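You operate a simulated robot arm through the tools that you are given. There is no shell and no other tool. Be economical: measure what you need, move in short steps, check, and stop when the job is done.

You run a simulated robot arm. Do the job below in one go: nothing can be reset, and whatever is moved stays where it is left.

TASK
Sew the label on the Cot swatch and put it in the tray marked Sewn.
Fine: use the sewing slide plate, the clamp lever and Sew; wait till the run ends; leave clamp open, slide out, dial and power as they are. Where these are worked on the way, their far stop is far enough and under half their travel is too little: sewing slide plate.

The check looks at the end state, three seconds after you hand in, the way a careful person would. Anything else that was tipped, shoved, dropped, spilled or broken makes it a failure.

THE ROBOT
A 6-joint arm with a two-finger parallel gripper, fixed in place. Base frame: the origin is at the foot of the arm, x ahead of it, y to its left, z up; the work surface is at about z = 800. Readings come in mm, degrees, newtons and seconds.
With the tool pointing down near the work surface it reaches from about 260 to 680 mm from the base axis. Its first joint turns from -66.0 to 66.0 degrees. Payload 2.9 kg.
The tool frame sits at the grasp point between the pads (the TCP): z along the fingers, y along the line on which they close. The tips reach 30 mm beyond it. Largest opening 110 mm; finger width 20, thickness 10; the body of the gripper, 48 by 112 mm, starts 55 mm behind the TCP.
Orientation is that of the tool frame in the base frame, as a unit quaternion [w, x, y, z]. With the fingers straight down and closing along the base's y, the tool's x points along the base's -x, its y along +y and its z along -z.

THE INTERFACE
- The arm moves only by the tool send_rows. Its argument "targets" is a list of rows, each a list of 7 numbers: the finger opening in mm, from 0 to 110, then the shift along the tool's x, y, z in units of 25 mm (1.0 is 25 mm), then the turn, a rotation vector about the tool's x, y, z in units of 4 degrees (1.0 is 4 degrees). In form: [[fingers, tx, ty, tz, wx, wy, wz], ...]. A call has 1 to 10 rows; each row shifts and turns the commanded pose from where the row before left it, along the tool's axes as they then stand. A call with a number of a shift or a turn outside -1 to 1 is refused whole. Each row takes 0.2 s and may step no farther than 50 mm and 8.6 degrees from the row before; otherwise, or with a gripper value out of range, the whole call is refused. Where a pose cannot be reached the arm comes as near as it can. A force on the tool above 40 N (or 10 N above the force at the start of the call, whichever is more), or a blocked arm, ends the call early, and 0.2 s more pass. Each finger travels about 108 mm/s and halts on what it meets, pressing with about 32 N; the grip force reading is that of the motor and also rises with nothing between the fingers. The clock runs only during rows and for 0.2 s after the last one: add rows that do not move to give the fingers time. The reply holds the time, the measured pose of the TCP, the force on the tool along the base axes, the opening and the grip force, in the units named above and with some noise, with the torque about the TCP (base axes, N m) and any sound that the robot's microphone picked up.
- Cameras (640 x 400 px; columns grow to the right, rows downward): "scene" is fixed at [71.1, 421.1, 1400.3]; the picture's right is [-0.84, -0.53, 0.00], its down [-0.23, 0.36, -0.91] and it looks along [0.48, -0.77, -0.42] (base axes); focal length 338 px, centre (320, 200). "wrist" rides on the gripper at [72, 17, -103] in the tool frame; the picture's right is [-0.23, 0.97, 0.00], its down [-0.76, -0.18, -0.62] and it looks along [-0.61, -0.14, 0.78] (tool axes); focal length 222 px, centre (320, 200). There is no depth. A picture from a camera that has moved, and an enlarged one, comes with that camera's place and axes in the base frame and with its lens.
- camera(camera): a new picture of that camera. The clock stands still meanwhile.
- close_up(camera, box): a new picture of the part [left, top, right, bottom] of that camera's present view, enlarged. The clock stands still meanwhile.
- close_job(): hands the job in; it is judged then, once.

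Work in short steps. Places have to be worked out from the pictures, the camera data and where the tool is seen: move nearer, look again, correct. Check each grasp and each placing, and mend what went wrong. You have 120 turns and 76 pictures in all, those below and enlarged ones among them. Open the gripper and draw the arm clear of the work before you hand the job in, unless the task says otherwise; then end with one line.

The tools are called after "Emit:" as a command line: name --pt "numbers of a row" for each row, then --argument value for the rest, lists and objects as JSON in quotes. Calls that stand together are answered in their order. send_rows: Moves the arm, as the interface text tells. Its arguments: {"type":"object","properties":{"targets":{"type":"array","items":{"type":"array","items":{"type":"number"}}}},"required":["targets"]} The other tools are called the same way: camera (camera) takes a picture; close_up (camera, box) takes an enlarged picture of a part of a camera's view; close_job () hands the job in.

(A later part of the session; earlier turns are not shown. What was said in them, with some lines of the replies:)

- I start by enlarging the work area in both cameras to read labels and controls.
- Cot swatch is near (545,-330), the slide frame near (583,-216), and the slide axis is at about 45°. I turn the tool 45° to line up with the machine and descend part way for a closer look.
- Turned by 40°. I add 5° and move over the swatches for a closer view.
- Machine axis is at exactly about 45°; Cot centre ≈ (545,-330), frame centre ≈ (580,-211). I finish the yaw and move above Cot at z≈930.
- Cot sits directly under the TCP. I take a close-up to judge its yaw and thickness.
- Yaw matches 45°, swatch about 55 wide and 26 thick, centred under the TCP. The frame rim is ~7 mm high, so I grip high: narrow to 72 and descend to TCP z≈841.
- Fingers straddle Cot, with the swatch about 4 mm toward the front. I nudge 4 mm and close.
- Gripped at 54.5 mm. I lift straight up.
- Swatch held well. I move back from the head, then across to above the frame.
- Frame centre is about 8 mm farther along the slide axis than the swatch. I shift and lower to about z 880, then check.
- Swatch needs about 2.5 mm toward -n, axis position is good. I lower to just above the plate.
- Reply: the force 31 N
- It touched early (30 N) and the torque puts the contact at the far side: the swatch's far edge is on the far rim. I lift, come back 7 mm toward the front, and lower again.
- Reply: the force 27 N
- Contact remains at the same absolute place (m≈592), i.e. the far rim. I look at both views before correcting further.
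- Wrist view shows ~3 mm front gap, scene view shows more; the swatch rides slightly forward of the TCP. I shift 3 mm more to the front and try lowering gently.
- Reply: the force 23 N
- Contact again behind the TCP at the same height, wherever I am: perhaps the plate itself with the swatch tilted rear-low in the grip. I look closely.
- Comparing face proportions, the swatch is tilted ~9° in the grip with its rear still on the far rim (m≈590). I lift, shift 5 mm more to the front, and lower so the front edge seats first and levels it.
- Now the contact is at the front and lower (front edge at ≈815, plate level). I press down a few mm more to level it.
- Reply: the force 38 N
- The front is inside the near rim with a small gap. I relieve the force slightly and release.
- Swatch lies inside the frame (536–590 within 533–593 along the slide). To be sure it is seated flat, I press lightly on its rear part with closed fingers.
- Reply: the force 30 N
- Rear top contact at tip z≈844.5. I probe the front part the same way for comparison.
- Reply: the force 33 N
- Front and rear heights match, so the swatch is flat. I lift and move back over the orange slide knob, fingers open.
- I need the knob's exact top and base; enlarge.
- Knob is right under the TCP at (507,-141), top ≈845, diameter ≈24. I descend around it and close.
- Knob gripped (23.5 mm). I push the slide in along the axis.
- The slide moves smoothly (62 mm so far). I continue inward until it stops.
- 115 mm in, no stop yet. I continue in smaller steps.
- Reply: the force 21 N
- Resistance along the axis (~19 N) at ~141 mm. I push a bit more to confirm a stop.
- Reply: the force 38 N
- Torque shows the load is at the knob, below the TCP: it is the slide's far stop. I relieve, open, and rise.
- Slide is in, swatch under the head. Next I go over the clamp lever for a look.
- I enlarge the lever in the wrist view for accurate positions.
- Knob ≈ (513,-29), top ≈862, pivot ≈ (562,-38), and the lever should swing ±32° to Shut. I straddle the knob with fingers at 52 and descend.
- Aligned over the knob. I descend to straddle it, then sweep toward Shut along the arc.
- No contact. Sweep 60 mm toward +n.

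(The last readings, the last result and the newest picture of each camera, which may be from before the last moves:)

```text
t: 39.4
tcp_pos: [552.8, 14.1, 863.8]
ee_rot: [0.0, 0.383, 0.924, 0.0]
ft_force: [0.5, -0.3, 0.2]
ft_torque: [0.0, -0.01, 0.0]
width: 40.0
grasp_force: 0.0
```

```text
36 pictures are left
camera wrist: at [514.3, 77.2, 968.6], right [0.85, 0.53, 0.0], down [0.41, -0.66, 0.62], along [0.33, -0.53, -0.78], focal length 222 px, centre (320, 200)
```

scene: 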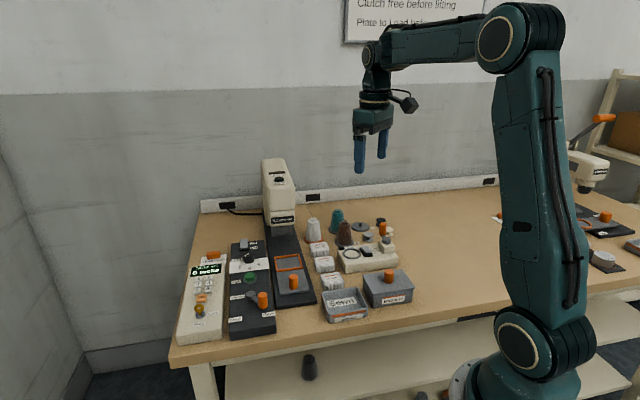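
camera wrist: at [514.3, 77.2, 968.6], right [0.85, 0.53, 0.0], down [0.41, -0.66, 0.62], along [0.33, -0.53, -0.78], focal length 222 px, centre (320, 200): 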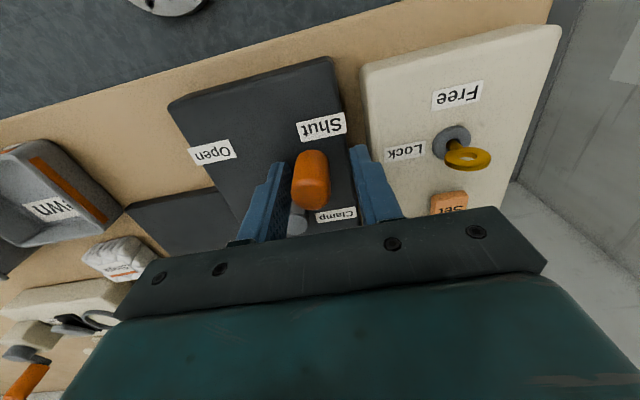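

Knob is now near Shut. I push further in small steps to find the stop.

Emit:
send_rows --pt "40 -0.08 0.2 0 0 0 0" --pt "40 -0.08 0.2 0 0 0 0" --pt "40 0 0 0 0 0 0"

Emit:
camera --camera "wrist"

Emit:
close_up --camera "scene" --box '[215, 170, 335, 350]'

```text
t: 40.0
tcp_pos: [556.2, 17.0, 863.2]
ee_rot: [-0.01, 0.386, 0.922, -0.006]
ft_force: [-7.3, -1.4, 2.2]
ft_torque: [-0.06, 0.17, -0.18]
width: 43.2
grasp_force: 3.5
stopped in row 3: the force on the tool passed its limit at 46 N (the readings are from after the stop); the commanded pose is now the measured one
```

```text
35 pictures are left
camera wrist: at [520.0, 79.2, 968.3], right [0.85, 0.52, -0.02], down [0.42, -0.67, 0.62], along [0.31, -0.53, -0.79], focal length 222 px, centre (320, 200)
```

wrist: 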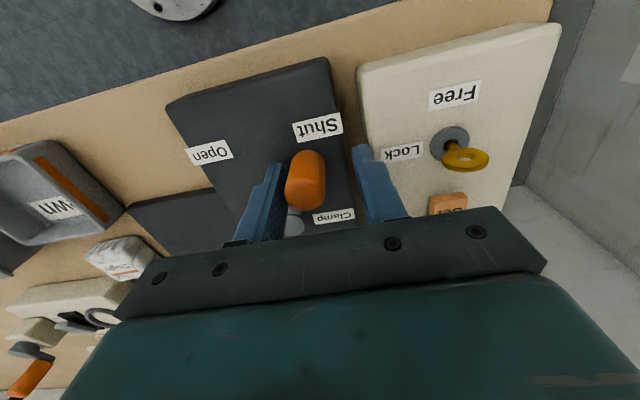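

```text
2.22 times, centred on (275, 260) of scene
camera zoom: at [70.9, 421.1, 1400.4], right [-0.84, -0.53, 0.0], down [-0.23, 0.36, -0.91], along [0.49, -0.77, -0.42], focal length 750 px, centre (420, 67)
```

zoom: 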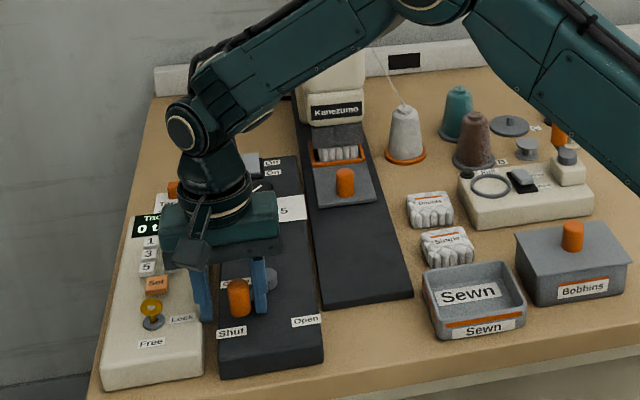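

The lever is at its Shut stop. I back off and rise.

Emit:
send_rows --pt "46 0 -0.2 0 0 0 0" --pt "46 0 0 -0.8 0 0 0" --pt "46 0 0 -0.8 0 0 0" --pt "0 0 0 -0.8 0 0 0" --pt "0 0 0 0 0 0 0"

Emit:
camera --camera "wrist"

```text
t: 41.2
tcp_pos: [555.3, 13.9, 923.7]
ee_rot: [-0.009, 0.385, 0.923, -0.006]
ft_force: [0.3, 0.4, 0.5]
ft_torque: [0.0, 0.01, 0.01]
width: 0.1
grasp_force: 31.9
```

```text
33 pictures are left
camera wrist: at [517.9, 76.6, 1028.7], right [0.85, 0.52, -0.02], down [0.42, -0.66, 0.62], along [0.31, -0.53, -0.79], focal length 222 px, centre (320, 200)
```

wrist: 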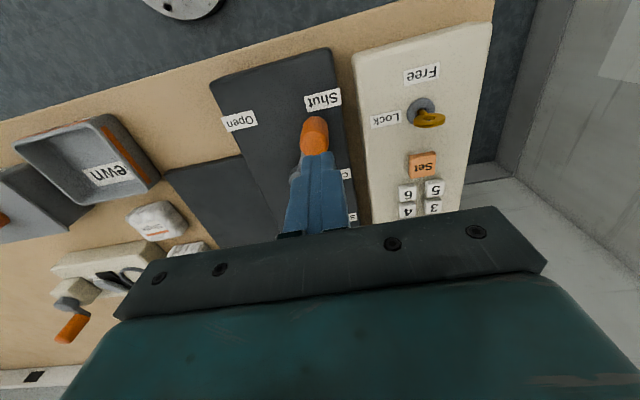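

Lever is at Shut. I correct the small tilt and move above the Sew button at about (614,-88).

Emit:
send_rows --pt "0 0 0 0 -0.257 -0.172 -0.07" --pt "0 -0.91 -0.24 0 0 0 0" --pt "0 -0.91 -0.24 0 0 0 0" --pt "0 -0.91 -0.24 0 0 0 0" --pt "0 -0.91 -0.24 0 0 0 0" --pt "0 -0.91 -0.24 0 0 0 0" --pt "0 0 0 0 0 0 0"

Emit:
camera --camera "wrist"

Emit:
close_up --camera "scene" --box '[215, 170, 335, 350]'

```text
t: 42.8
tcp_pos: [614.4, -88.7, 924.2]
ee_rot: [0.0, 0.383, 0.924, 0.002]
ft_force: [-1.7, -0.2, -0.5]
ft_torque: [-0.02, -0.01, 0.0]
width: 0.0
grasp_force: 32.2
```

```text
32 pictures are left
camera wrist: at [574.7, -26.6, 1027.7], right [0.85, 0.53, 0.0], down [0.41, -0.67, 0.62], along [0.33, -0.53, -0.78], focal length 222 px, centre (320, 200)
```

wrist: 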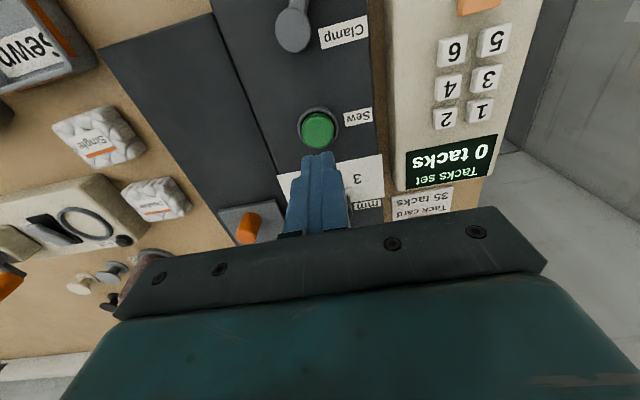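

```text
2.22 times, centred on (275, 260) of scene
camera zoom: at [71.1, 421.1, 1400.3], right [-0.84, -0.53, 0.0], down [-0.23, 0.36, -0.91], along [0.48, -0.77, -0.42], focal length 750 px, centre (420, 67)
```

zoom: 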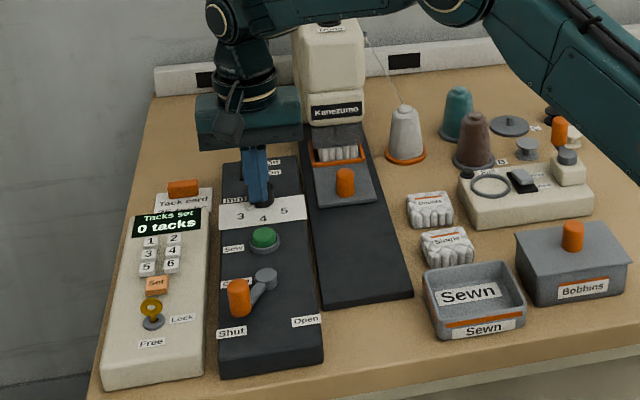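

Button is directly below. I descend to just above it and press.

Emit:
send_rows --pt "0 0 0 0.8 0 0 0" --pt "0 0 0 0.8 0 0 0" --pt "0 0 0 0.4 0 0 0" --pt "0 0 0 0.16 0 0 0" --pt "0 0 0 0.08 0 0 0" --pt "0 0 0 0 0 0 0"

```text
t: 44.2
tcp_pos: [613.7, -88.9, 868.6]
ee_rot: [0.002, 0.382, 0.924, 0.001]
ft_force: [-5.0, 0.7, 16.5]
ft_torque: [-0.02, 0.22, 0.01]
width: 0.1
grasp_force: 32.2
heard: click
```

A click: Sew was pressed. I lift off and wait, listening.

Emit:
send_rows --pt "0 0 0 -0.6 0 0 0" --pt "0 0 0 -0.8 0 0 0" --pt "0 0 0 0 0 0 0" --pt "0 0 0 0 0 0 0"

Emit:
close_up --camera "scene" --box '[215, 150, 345, 300]'

```text
t: 45.2
tcp_pos: [614.3, -89.7, 902.1]
ee_rot: [0.0, 0.383, 0.924, 0.0]
ft_force: [0.0, 0.1, 0.2]
ft_torque: [-0.03, 0.0, 0.04]
width: 0.1
grasp_force: 32.0
```

```text
2.67 times, centred on (280, 225) of scene
camera zoom: at [71.1, 421.1, 1400.3], right [-0.84, -0.53, 0.0], down [-0.23, 0.36, -0.91], along [0.48, -0.77, -0.42], focal length 900 px, centre (427, 133)
```

zoom: 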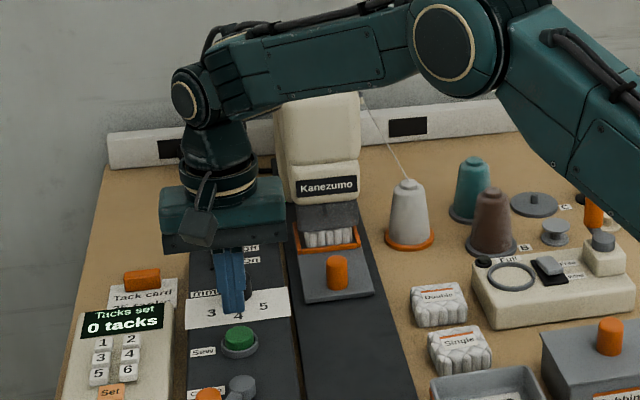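

I wait a few seconds, listening for the run's end.

Emit:
send_rows --pt "0 0.8 0 -0.4 0 0 0" --pt "0 0.8 0 0 0 0 0" --pt "0 0.8 0.4 0 0 0 0" --pt "0 0 0 0 0 0 0" --pt "0 0 0 0 0 0 0" --pt "0 0 0 0 0 0 0" --pt "0 0 0 0 0 0 0" --pt "0 0 0 0 0 0 0" --pt "0 0 0 0 0 0 0" --pt "0 0 0 0 0 0 0"

Emit:
close_up --camera "scene" --box '[225, 150, 325, 270]'

```text
t: 47.4
tcp_pos: [579.6, -39.4, 913.0]
ee_rot: [0.0, 0.382, 0.924, 0.001]
ft_force: [0.5, 0.1, 0.8]
ft_torque: [0.01, -0.02, -0.03]
width: 0.0
grasp_force: 31.6
```

```text
3.33 times, centred on (275, 210) of scene
camera zoom: at [71.1, 421.1, 1400.3], right [-0.84, -0.53, 0.0], down [-0.23, 0.36, -0.91], along [0.48, -0.77, -0.42], focal length 1126 px, centre (470, 167)
```

zoom: 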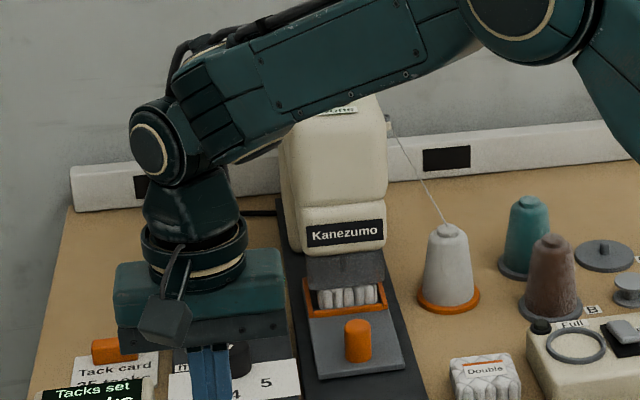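

No sound yet. The arm hides the head's top markings, so I move farther aside and look at them.

Emit:
send_rows --pt "0 0.9 0 -0.4 0 0 0" --pt "0 0.9 0 0 0 0 0" --pt "0 0.9 0 0 0 0 0" --pt "0 0.9 0 0 0 0 0" --pt "0 0 0 0 0 0 0"

Emit:
close_up --camera "scene" --box '[225, 145, 325, 265]'

```text
t: 48.6
tcp_pos: [514.8, 23.6, 923.2]
ee_rot: [0.0, 0.382, 0.924, 0.001]
ft_force: [-0.9, 0.0, -1.2]
ft_torque: [0.01, -0.02, 0.02]
width: 0.2
grasp_force: 32.0
```

```text
3.33 times, centred on (275, 205) of scene
camera zoom: at [71.1, 421.1, 1400.3], right [-0.84, -0.53, 0.0], down [-0.23, 0.36, -0.91], along [0.48, -0.77, -0.42], focal length 1126 px, centre (470, 183)
```

zoom: 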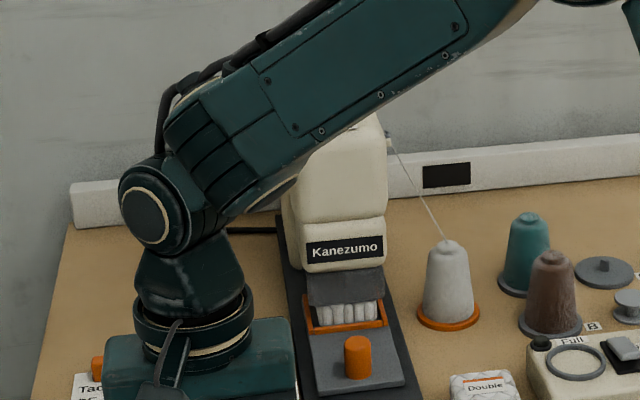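

The forearm still hides it. I move sideways toward the trays, which also passes the waiting time.

Emit:
send_rows --pt "0 0 -0.9 -0.6 0 0 0" --pt "0 0 -0.9 -0.6 0 0 0" --pt "0 0 -0.9 -0.6 0 0 0" --pt "0 0 -0.9 -0.6 0 0 0" --pt "0 0 -0.9 0 0 0 0" --pt "0 0 -0.9 0 0 0 0" --pt "0 0 -0.9 0 0 0 0" --pt "0 0 0 0 0 0 0"

Emit:
close_up --camera "scene" --box '[225, 145, 325, 265]'

```text
t: 50.4
tcp_pos: [404.4, -87.1, 981.2]
ee_rot: [0.001, 0.383, 0.924, 0.001]
ft_force: [-0.3, 1.0, 0.1]
ft_torque: [-0.01, 0.0, 0.01]
width: 0.0
grasp_force: 32.0
```

```text
3.33 times, centred on (275, 205) of scene
camera zoom: at [71.1, 421.1, 1400.3], right [-0.84, -0.53, 0.0], down [-0.23, 0.36, -0.91], along [0.48, -0.77, -0.42], focal length 1126 px, centre (470, 183)
```

zoom: 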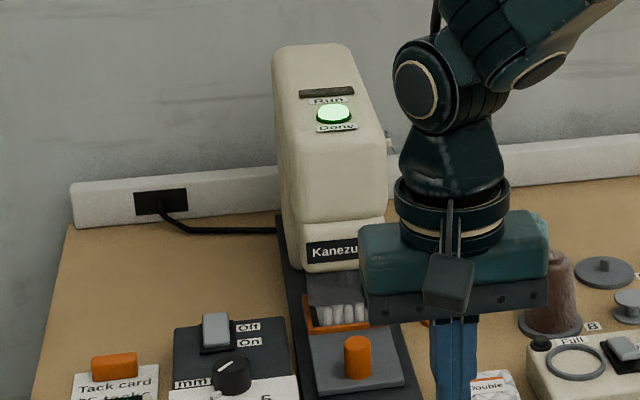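

The green "Done" lamp is lit: the run has ended. I go back over the lever knob, now at about (550,8).

Emit:
send_rows --pt "52 -0.178 0.854 0.27 0 0 0" --pt "52 -0.178 0.854 0.27 0 0 0" --pt "52 -0.178 0.854 0.27 0 0 0" --pt "52 -0.178 0.854 0.27 0 0 0" --pt "52 -0.178 0.854 0.27 0 0 0" --pt "52 -0.178 0.854 0.27 0 0 0" --pt "52 -0.178 0.854 0.27 0 0 0" --pt "52 -0.178 0.854 0.27 0 0 0" --pt "52 0 0 0 0 0 0"

Emit:
camera --camera "wrist"

```text
t: 52.4
tcp_pos: [550.3, 7.6, 928.4]
ee_rot: [0.0, 0.382, 0.924, 0.0]
ft_force: [0.4, 0.2, 1.0]
ft_torque: [0.01, 0.0, 0.0]
width: 52.2
grasp_force: 0.0
```

```text
26 pictures are left
camera wrist: at [511.3, 70.2, 1032.9], right [0.85, 0.53, 0.0], down [0.41, -0.67, 0.62], along [0.33, -0.53, -0.78], focal length 222 px, centre (320, 200)
```

wrist: 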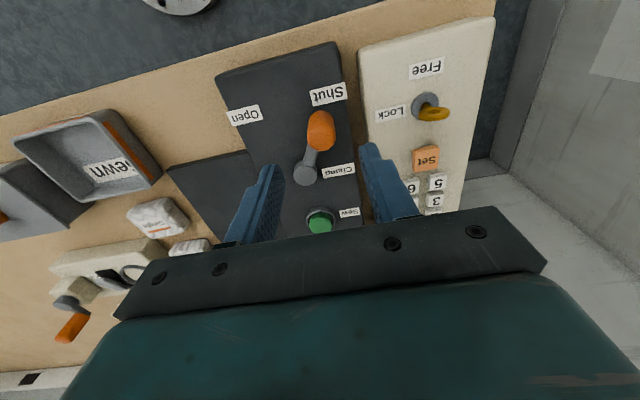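

Aligned. I descend around the knob and sweep back toward Open.

Emit:
send_rows --pt "52 0.1 0 0.8 0 0 0" --pt "52 0 0 0.8 0 0 0" --pt "52 0 0 0.8 0 0 0" --pt "40 0 0 0.16 0 0 0" --pt "40 0 -0.4 0 0 0 0" --pt "40 0.14 -0.4 0 0 0 0" --pt "40 0.12 -0.4 0 0 0 0" --pt "40 0 -0.4 0 0 0 0" --pt "40 -0.1 -0.4 0 0 0 0" --pt "40 0 0 0 0 0 0"

```text
t: 54.6
tcp_pos: [510.3, -22.4, 864.4]
ee_rot: [0.0, 0.382, 0.924, 0.001]
ft_force: [0.0, -0.1, -0.1]
ft_torque: [0.03, -0.02, -0.01]
width: 40.1
grasp_force: 0.1
```

Now small steps further toward Open until the stop.

Emit:
send_rows --pt "40 -0.1 -0.4 0 0 0 0" --pt "40 -0.06 -0.14 0 0 0 0" --pt "40 0 0 0 0 0 0"

Emit:
camera --camera "wrist"

```text
t: 55.4
tcp_pos: [502.8, -33.6, 865.1]
ee_rot: [-0.001, 0.38, 0.925, 0.001]
ft_force: [0.2, 16.5, -1.6]
ft_torque: [0.34, -0.15, 0.39]
width: 45.6
grasp_force: 5.5
```

```text
25 pictures are left
camera wrist: at [463.8, 29.3, 968.8], right [0.85, 0.53, 0.0], down [0.42, -0.66, 0.62], along [0.33, -0.52, -0.78], focal length 222 px, centre (320, 200)
```

wrist: 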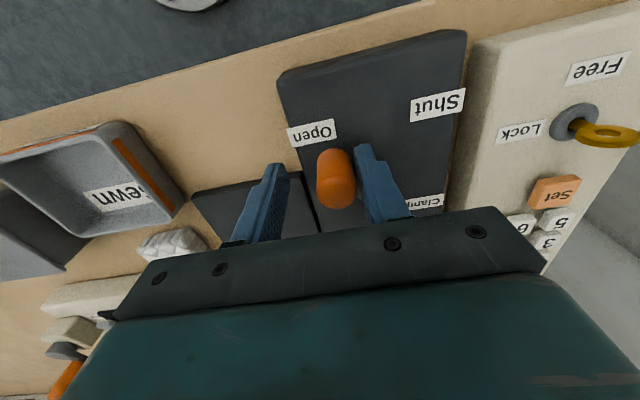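

Lever is at the Open stop. I back off, rise, and travel toward the slide knob, stopping short for a look.

Emit:
send_rows --pt "48 0 0.18 0 0 0 0" --pt "52 0 0 -0.8 0 0 0" --pt "52 0 0 -0.8 0 0 0" --pt "52 0 0 -0.8 0 0 0" --pt "52 -0.9 -0.38 0 0 0 0" --pt "52 -0.9 -0.38 0 0 0 0" --pt "52 -0.9 -0.38 0 0 0 0" --pt "52 -0.9 -0.38 0 0 0 0" --pt "52 -0.9 -0.38 0 0 0 0" --pt "52 0 0 0 0 0 0"

Emit:
close_up --camera "scene" --box '[215, 150, 335, 350]'

```text
t: 57.6
tcp_pos: [552.0, -146.6, 925.4]
ee_rot: [0.0, 0.383, 0.924, 0.001]
ft_force: [0.2, 1.9, 0.2]
ft_torque: [0.01, -0.01, 0.0]
width: 52.1
grasp_force: 0.1
```

```text
2.00 times, centred on (275, 250) of scene
camera zoom: at [71.1, 421.1, 1400.3], right [-0.84, -0.53, 0.0], down [-0.23, 0.36, -0.91], along [0.48, -0.77, -0.42], focal length 675 px, centre (410, 100)
```

zoom: 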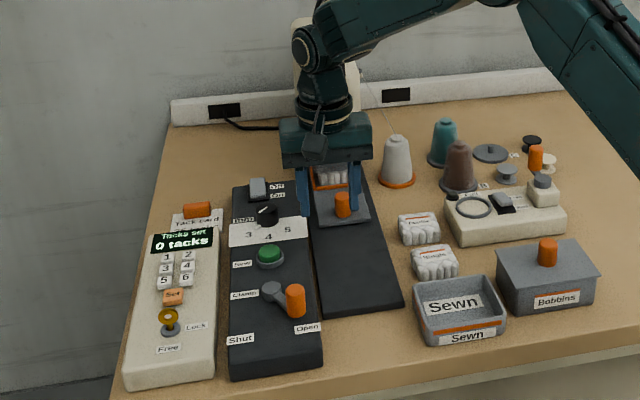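

Lever is at Open. I approach above the slide knob, at about (605,-238), at z≈885.

Emit:
send_rows --pt "52 -0.69 -0.18 0.26 0 0 0" --pt "52 -0.69 -0.18 0.26 0 0 0" --pt "52 -0.69 -0.18 0.26 0 0 0" --pt "52 -0.69 -0.18 0.26 0 0 0" --pt "52 -0.69 -0.18 0.26 0 0 0" --pt "52 -0.69 -0.18 0.26 0 0 0" --pt "52 0 0 0 0 0 0"

Emit:
camera --camera "wrist"

```text
t: 59.2
tcp_pos: [606.9, -237.3, 884.5]
ee_rot: [0.001, 0.382, 0.924, 0.001]
ft_force: [-0.6, 0.1, 0.3]
ft_torque: [-0.01, 0.02, -0.02]
width: 52.1
grasp_force: 0.0
```

```text
23 pictures are left
camera wrist: at [567.2, -175.2, 989.5], right [0.85, 0.53, 0.0], down [0.41, -0.67, 0.62], along [0.33, -0.53, -0.78], focal length 222 px, centre (320, 200)
```

wrist: 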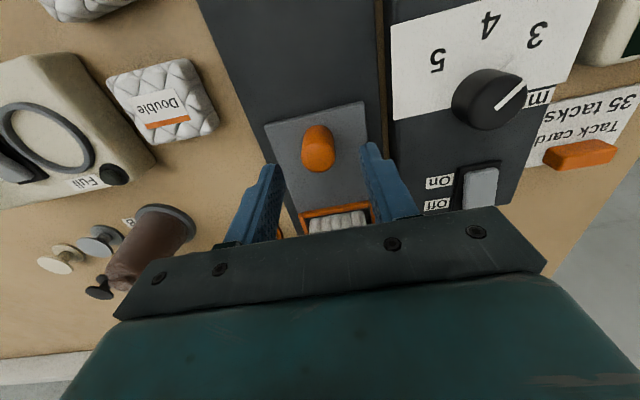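

Aligned. I descend, grip the knob, and start pulling out.

Emit:
send_rows --pt "52 0.08 0 0.7 0 0 0" --pt "52 0 0 0.6 0 0 0" --pt "30 0 0 0 0 0 0" --pt "15 0 0 0 0 0 0" --pt "15 0 0 0 0 0 0" --pt "15 0 0 0 0 0 0"

```text
t: 60.6
tcp_pos: [604.6, -237.3, 852.4]
ee_rot: [0.0, 0.384, 0.924, 0.001]
ft_force: [-3.1, -4.3, -0.7]
ft_torque: [-0.19, 0.09, -0.03]
width: 23.3
grasp_force: 44.9
```

Gripped. Pull the slide out 125 mm.

Emit:
send_rows --pt "15 0.5 0 0 0 0 0" --pt "15 0.5 0 0 0 0 0" --pt "15 0.5 0 0 0 0 0" --pt "15 0.5 0 0 0 0 0" --pt "15 0.5 0 0 0 0 0" --pt "15 0.5 0 0 0 0 0" --pt "15 0.5 0 0 0 0 0" --pt "15 0.5 0 0 0 0 0" --pt "15 0.5 0 0 0 0 0" --pt "15 0.5 0 0 0 0 0"

```text
t: 62.8
tcp_pos: [515.1, -147.7, 853.5]
ee_rot: [-0.001, 0.385, 0.923, 0.0]
ft_force: [-14.3, -13.5, -1.0]
ft_torque: [-0.75, -0.34, 0.09]
width: 23.2
grasp_force: 44.9
```

Continue out to the stop in small steps.

Emit:
send_rows --pt "15 0.2 0 0 0 0 0" --pt "15 0.2 0 0 0 0 0" --pt "15 0.1 0 0 0 0 0" --pt "15 0 0 0 0 0 0"

```text
t: 63.8
tcp_pos: [507.1, -139.5, 853.4]
ee_rot: [-0.001, 0.384, 0.923, -0.001]
ft_force: [-18.8, -15.8, 5.1]
ft_torque: [-0.08, 0.56, 0.06]
width: 23.2
grasp_force: 45.1
```

Back at its original place; one more tiny pull to confirm the out stop.

Emit:
send_rows --pt "15 0.1 0.04 0 0 0 0" --pt "15 0.08 0 0 0 0 0" --pt "15 0 0 0 0 0 0"

```text
t: 64.6
tcp_pos: [505.2, -138.5, 852.1]
ee_rot: [0.002, 0.386, 0.923, -0.001]
ft_force: [-7.9, -25.9, -2.8]
ft_torque: [-0.04, 0.5, 0.06]
width: 23.1
grasp_force: 45.3
```

Out stop confirmed. I release, rise, and move above the swatch.

Emit:
send_rows --pt "15 -0.1 0.08 0 0 0 0" --pt "40 0 0 0 0 0 0" --pt "52 0 0 0 0 0 0" --pt "52 0 0 -0.9 0 0 0" --pt "74 0 0 -0.9 0 0 0" --pt "74 -0.8 0 -0.9 0 0 0" --pt "74 -0.9 0 -0.2 0 0 0" --pt "74 -0.9 0 0 0 0 0" --pt "74 -0.9 0 0 0 0 0" --pt "74 0 0 0 0 0 0"

Emit:
close_up --camera "wrist" --box '[240, 60, 400, 220]'

Emit:
close_up --camera "scene" --box '[215, 150, 375, 350]'

```text
t: 66.8
tcp_pos: [569.9, -196.8, 924.0]
ee_rot: [0.0, 0.383, 0.924, 0.001]
ft_force: [0.0, -0.6, 0.5]
ft_torque: [0.0, 0.01, -0.01]
width: 74.0
grasp_force: 0.2
```

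```text
2.50 times, centred on (320, 140) of wrist
camera zoom: at [531.1, -133.9, 1029.1], right [0.85, 0.53, 0.0], down [0.41, -0.67, 0.62], along [0.33, -0.53, -0.78], focal length 555 px, centre (320, 350)
```

zoom: 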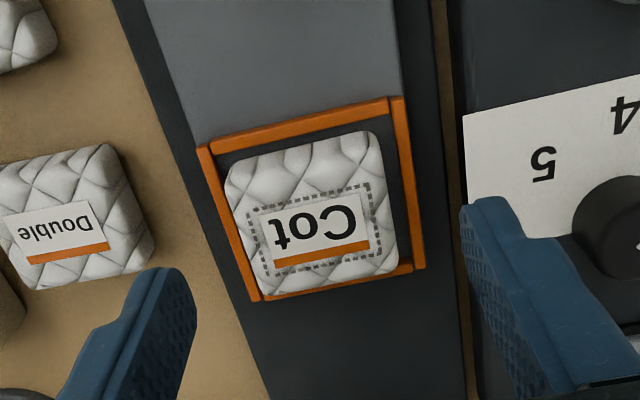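

```text
2.00 times, centred on (295, 250) of scene
camera zoom: at [71.1, 421.1, 1400.3], right [-0.84, -0.53, 0.0], down [-0.23, 0.36, -0.91], along [0.48, -0.77, -0.42], focal length 675 px, centre (370, 100)
```

zoom: 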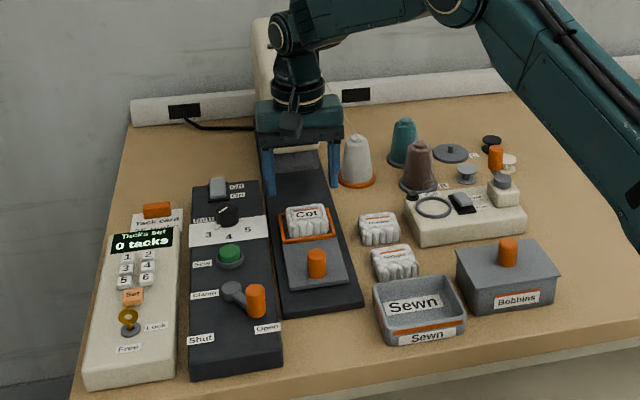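

Dashed stitching shows around the label: sewn, slide out, clamp open. I centre over the swatch (+18 mm along the axis) and descend to grip height just above the rim.

Emit:
send_rows --pt "74 -0.72 -0.17 0 0 0 0" --pt "74 0 0 0.8 0 0 0" --pt "74 0 0 0.8 0 0 0" --pt "74 0 0 0.8 0 0 0" --pt "74 0 0 0.12 0 0 0" --pt "74 0 0 0 0 0 0"

Emit:
camera --camera "wrist"

Emit:
close_up --camera "scene" --box '[270, 225, 330, 270]'

```text
t: 68.2
tcp_pos: [579.6, -212.2, 861.2]
ee_rot: [0.0, 0.383, 0.924, 0.0]
ft_force: [0.3, 0.6, -0.3]
ft_torque: [0.0, -0.04, 0.03]
width: 74.0
grasp_force: 0.0
```

```text
20 pictures are left
camera wrist: at [540.8, -149.7, 965.8], right [0.85, 0.53, 0.0], down [0.41, -0.67, 0.62], along [0.33, -0.53, -0.78], focal length 222 px, centre (320, 200)
```

wrist: 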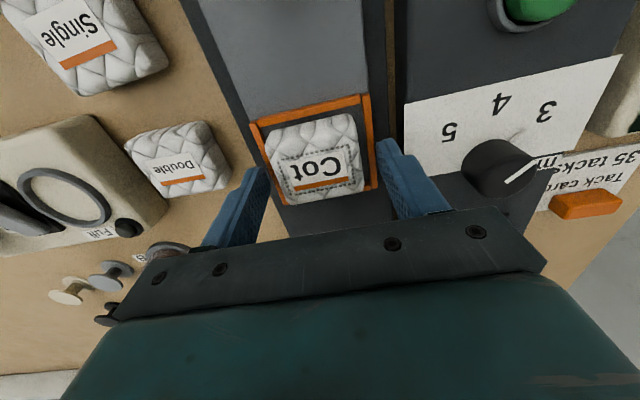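

```text
8.89 times, centred on (300, 248) of scene
camera zoom: at [71.1, 421.1, 1400.3], right [-0.84, -0.53, 0.0], down [-0.23, 0.36, -0.91], along [0.48, -0.77, -0.42], focal length 3002 px, centre (498, -222)
```

zoom: 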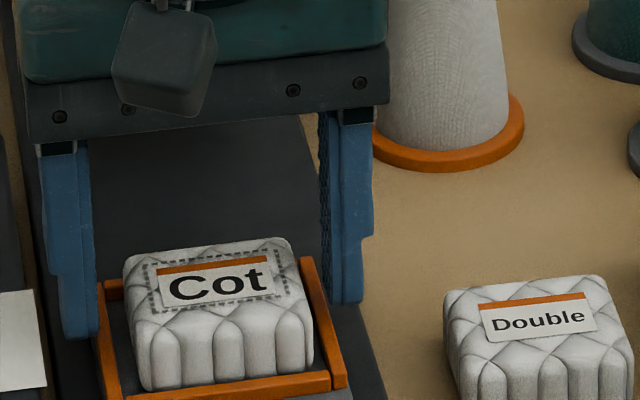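

Slight offset: I shift a couple of mm and close on the swatch, then lift.

Emit:
send_rows --pt "74 0.12 -0.12 0 0 0 0" --pt "60 0 0 0 0 0 0" --pt "40 0 0 0 0 0 0" --pt "40 0 0 0 0 0 0" --pt "40 0 0 0 0 0 0" --pt "40 0 0 -0.2 0 0 0" --pt "40 0 0 -0.6 0 0 0" --pt "40 0 0 -0.8 0 0 0" --pt "40 0 0 -0.9 0 0 0" --pt "40 0 0 0 0 0 0"

Emit:
camera --camera "wrist"

```text
t: 70.4
tcp_pos: [577.3, -212.1, 923.7]
ee_rot: [0.0, 0.383, 0.924, 0.001]
ft_force: [0.5, -0.4, 0.3]
ft_torque: [-0.02, -0.03, 0.02]
width: 54.7
grasp_force: 31.9
```

```text
18 pictures are left
camera wrist: at [536.8, -150.0, 1028.6], right [0.85, 0.53, 0.0], down [0.41, -0.67, 0.62], along [0.33, -0.53, -0.78], focal length 222 px, centre (320, 200)
```

wrist: 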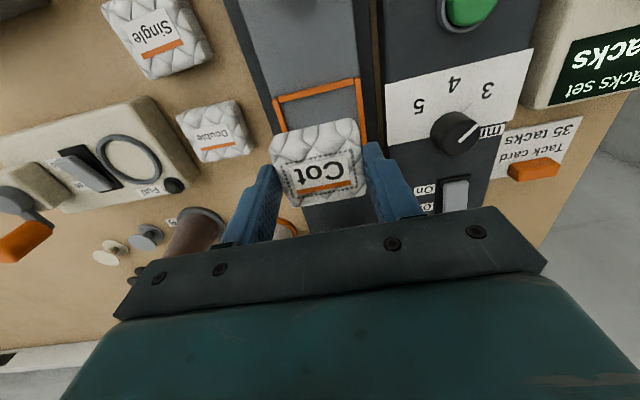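

Lifted and well held at 54.7 mm. Tray Sewn is at about (363,-152); I fly over to it.

Emit:
send_rows --pt "40 0.775 -0.436 -0.1 0 0 0" --pt "40 0.775 -0.436 -0.1 0 0 0" --pt "40 0.775 -0.436 -0.1 0 0 0" --pt "40 0.775 -0.436 -0.1 0 0 0" --pt "40 0.775 -0.436 -0.1 0 0 0" --pt "40 0.775 -0.436 0 0 0 0" --pt "40 0.775 -0.436 0 0 0 0" --pt "40 0.775 -0.436 0 0 0 0" --pt "40 0.775 -0.436 0 0 0 0" --pt "40 0.775 -0.436 0 0 0 0"

Emit:
camera --camera "wrist"

Emit:
close_up --camera "scene" --box '[290, 220, 420, 330]'

```text
t: 72.6
tcp_pos: [360.2, -152.1, 936.2]
ee_rot: [0.0, 0.383, 0.924, 0.001]
ft_force: [0.2, 0.2, -0.1]
ft_torque: [-0.02, 0.0, 0.02]
width: 54.9
grasp_force: 32.0
```

```text
17 pictures are left
camera wrist: at [321.8, -89.8, 1041.1], right [0.85, 0.53, 0.0], down [0.41, -0.67, 0.62], along [0.33, -0.53, -0.78], focal length 222 px, centre (320, 200)
```

wrist: 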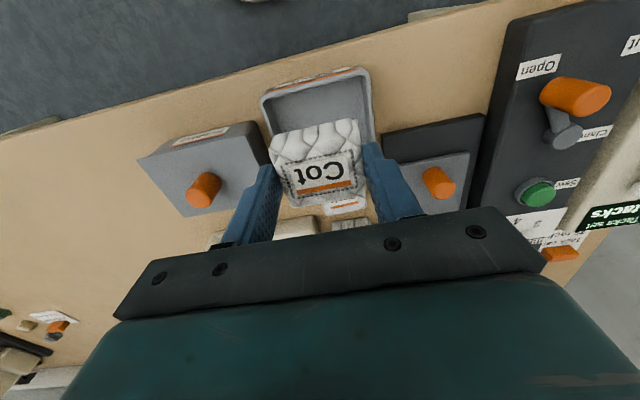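

```text
3.64 times, centred on (355, 275) of scene
camera zoom: at [71.1, 421.1, 1400.3], right [-0.84, -0.53, 0.0], down [-0.23, 0.36, -0.91], along [0.48, -0.77, -0.42], focal length 1228 px, centre (193, -73)
```

zoom: 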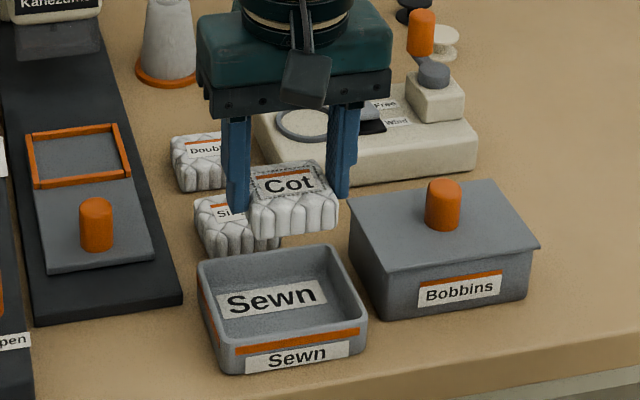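

Tray centre works out at about m 367, n 148. I shift 7 mm along the axis and lower into the tray.

Emit:
send_rows --pt "40 -0.28 0.04 0.2 0 0 0" --pt "40 0 0 0.8 0 0 0" --pt "40 0 0 0.8 0 0 0" --pt "40 0 0 0.4 0 0 0" --pt "40 0 0 0 0 0 0"

Emit:
close_up --camera "scene" --box '[305, 240, 395, 330]'

Emit:
camera --camera "wrist"

```text
t: 73.8
tcp_pos: [366.4, -157.1, 881.5]
ee_rot: [0.0, 0.383, 0.924, 0.001]
ft_force: [0.4, 0.1, 0.8]
ft_torque: [0.02, 0.03, 0.01]
width: 54.7
grasp_force: 32.1
```

```text
4.44 times, centred on (350, 285) of scene
camera zoom: at [71.1, 421.1, 1400.3], right [-0.84, -0.53, 0.0], down [-0.23, 0.36, -0.91], along [0.48, -0.77, -0.42], focal length 1501 px, centre (187, -178)
```

zoom: 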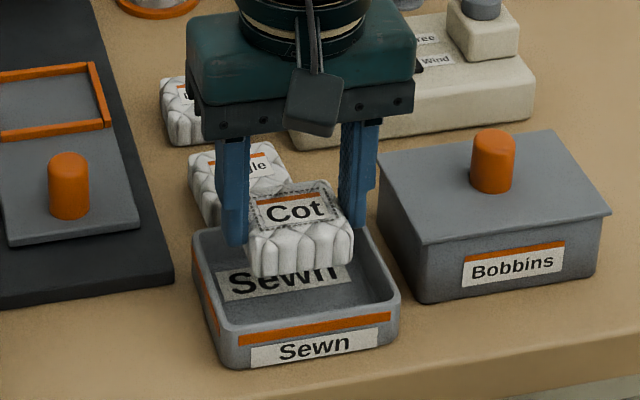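

```text
14 pictures are left
camera wrist: at [327.9, -94.6, 986.0], right [0.85, 0.53, 0.0], down [0.41, -0.67, 0.62], along [0.33, -0.53, -0.78], focal length 222 px, centre (320, 200)
```

wrist: 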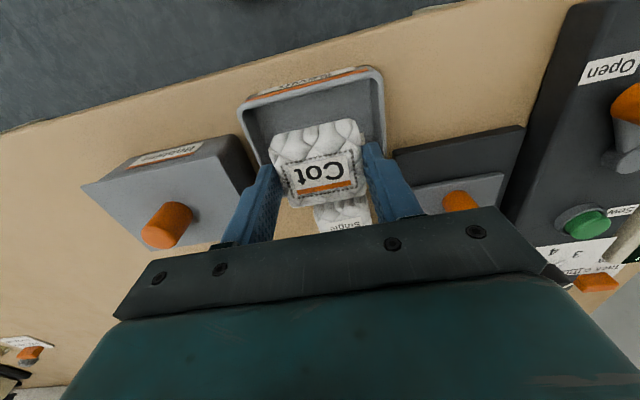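

Centred laterally. I lower the rest gently.

Emit:
send_rows --pt "40 0.08 0 0.4 0 0 0" --pt "40 0 0 0.4 0 0 0" --pt "40 0 0 0.2 0 0 0" --pt "40 0 0 0 0 0 0"

Emit:
close_up --camera "scene" --box '[305, 240, 395, 330]'

```text
t: 74.8
tcp_pos: [366.6, -155.9, 856.1]
ee_rot: [0.001, 0.383, 0.924, 0.001]
ft_force: [0.9, -0.1, -0.4]
ft_torque: [-0.03, -0.03, 0.0]
width: 54.9
grasp_force: 32.0
```

```text
4.44 times, centred on (350, 285) of scene
camera zoom: at [71.1, 421.1, 1400.3], right [-0.84, -0.53, 0.0], down [-0.23, 0.36, -0.91], along [0.48, -0.77, -0.42], focal length 1501 px, centre (187, -178)
```

zoom: 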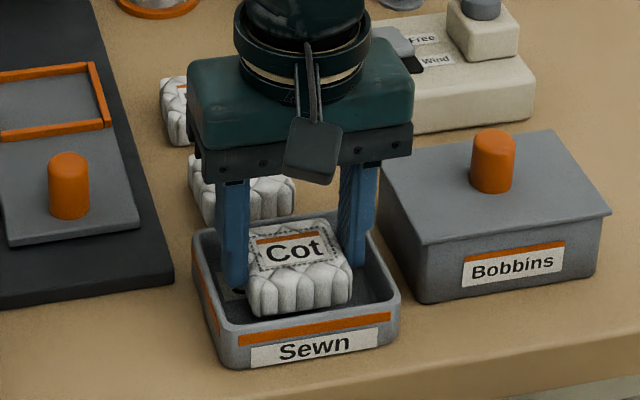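

No contact yet; inside the tray. I lower a few mm more to feel the floor.

Emit:
send_rows --pt "40 0 0 0.12 0 0 0" --pt "40 0 0 0.1 0 0 0" --pt "40 0 0 0 0 0 0"

```text
t: 75.6
tcp_pos: [365.1, -154.4, 851.5]
ee_rot: [0.001, 0.383, 0.924, 0.001]
ft_force: [-0.1, 0.4, -0.4]
ft_torque: [-0.02, -0.03, 0.0]
width: 54.7
grasp_force: 31.9
```

Emit:
send_rows --pt "40 0 0 0.1 0 0 0" --pt "40 0 0 0.06 0 0 0" --pt "40 0 0 0 0 0 0"

```text
t: 76.4
tcp_pos: [365.7, -154.4, 847.9]
ee_rot: [0.0, 0.383, 0.924, 0.0]
ft_force: [-1.1, 0.5, 0.6]
ft_torque: [0.0, 0.0, -0.02]
width: 54.7
grasp_force: 32.2
```

Swatch bottom is within a couple of mm of the floor. I open slightly (tray walls are close) and rise.

Emit:
send_rows --pt "58 0 0 0 0 0 0" --pt "60 0 0 0 0 0 0" --pt "60 0 0 0 0 0 0" --pt "60 0 0 -0.3 0 0 0" --pt "60 0 0 -0.8 0 0 0" --pt "60 0 0 -0.9 0 0 0" --pt "60 0 0 -0.9 0 0 0" --pt "60 0 0 -0.9 0 0 0" --pt "60 0 0 0 0 0 0"

Emit:
close_up --camera "scene" --box '[215, 150, 415, 330]'

Emit:
close_up --camera "wrist" --box '[200, 40, 440, 240]'

```text
t: 78.4
tcp_pos: [365.2, -155.9, 943.6]
ee_rot: [0.001, 0.383, 0.924, 0.001]
ft_force: [0.1, -0.6, 0.1]
ft_torque: [0.0, 0.01, 0.04]
width: 59.9
grasp_force: 0.3
```

```text
2.22 times, centred on (315, 240) of scene
camera zoom: at [71.1, 421.1, 1400.3], right [-0.84, -0.53, 0.0], down [-0.23, 0.36, -0.91], along [0.48, -0.77, -0.42], focal length 750 px, centre (331, 111)
```

zoom: 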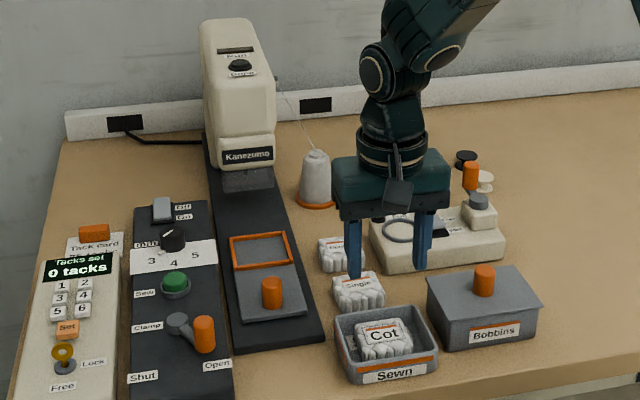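

```text
2.00 times, centred on (320, 140) of wrist
camera zoom: at [326.0, -92.7, 1046.3], right [0.85, 0.53, 0.0], down [0.41, -0.67, 0.62], along [0.33, -0.53, -0.78], focal length 444 px, centre (320, 320)
```

zoom: 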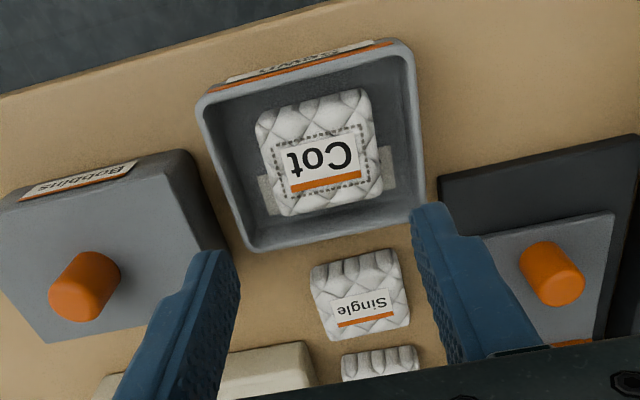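

The sewn Cot swatch lies flat in the Sewn tray; the slide is out and the clamp open. I raise the arm clear and open the gripper.

Emit:
send_rows --pt "110 0 0 -1 0 0 0" --pt "110 0 0 -1 0 0 0" --pt "110 0 0 -1 0 0 0" --pt "110 0 0 -1 0 0 0" --pt "110 0 0 -1 0 0 0" --pt "110 0 0 0 0 0 0"

Emit:
camera --camera "scene"

```text
t: 79.8
tcp_pos: [366.0, -155.3, 1068.6]
ee_rot: [0.0, 0.382, 0.924, 0.001]
ft_force: [0.5, -0.1, 0.3]
ft_torque: [0.02, -0.02, 0.04]
width: 110.2
grasp_force: 0.0
```

```text
10 pictures are left
```

scene: 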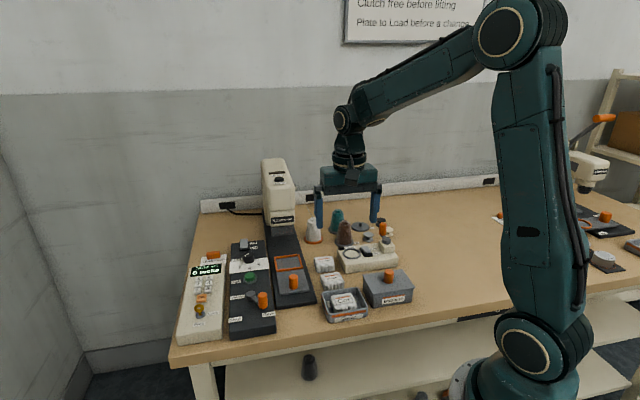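

Everything is in place and the arm is clear, so I hand the job in.

Emit:
close_job

```text
The job is handed in.
```

The Cot swatch has its label sewn on and is in the Sewn tray. The clamp is open, the slide is out, the dial and power are as they were, and the arm is clear.
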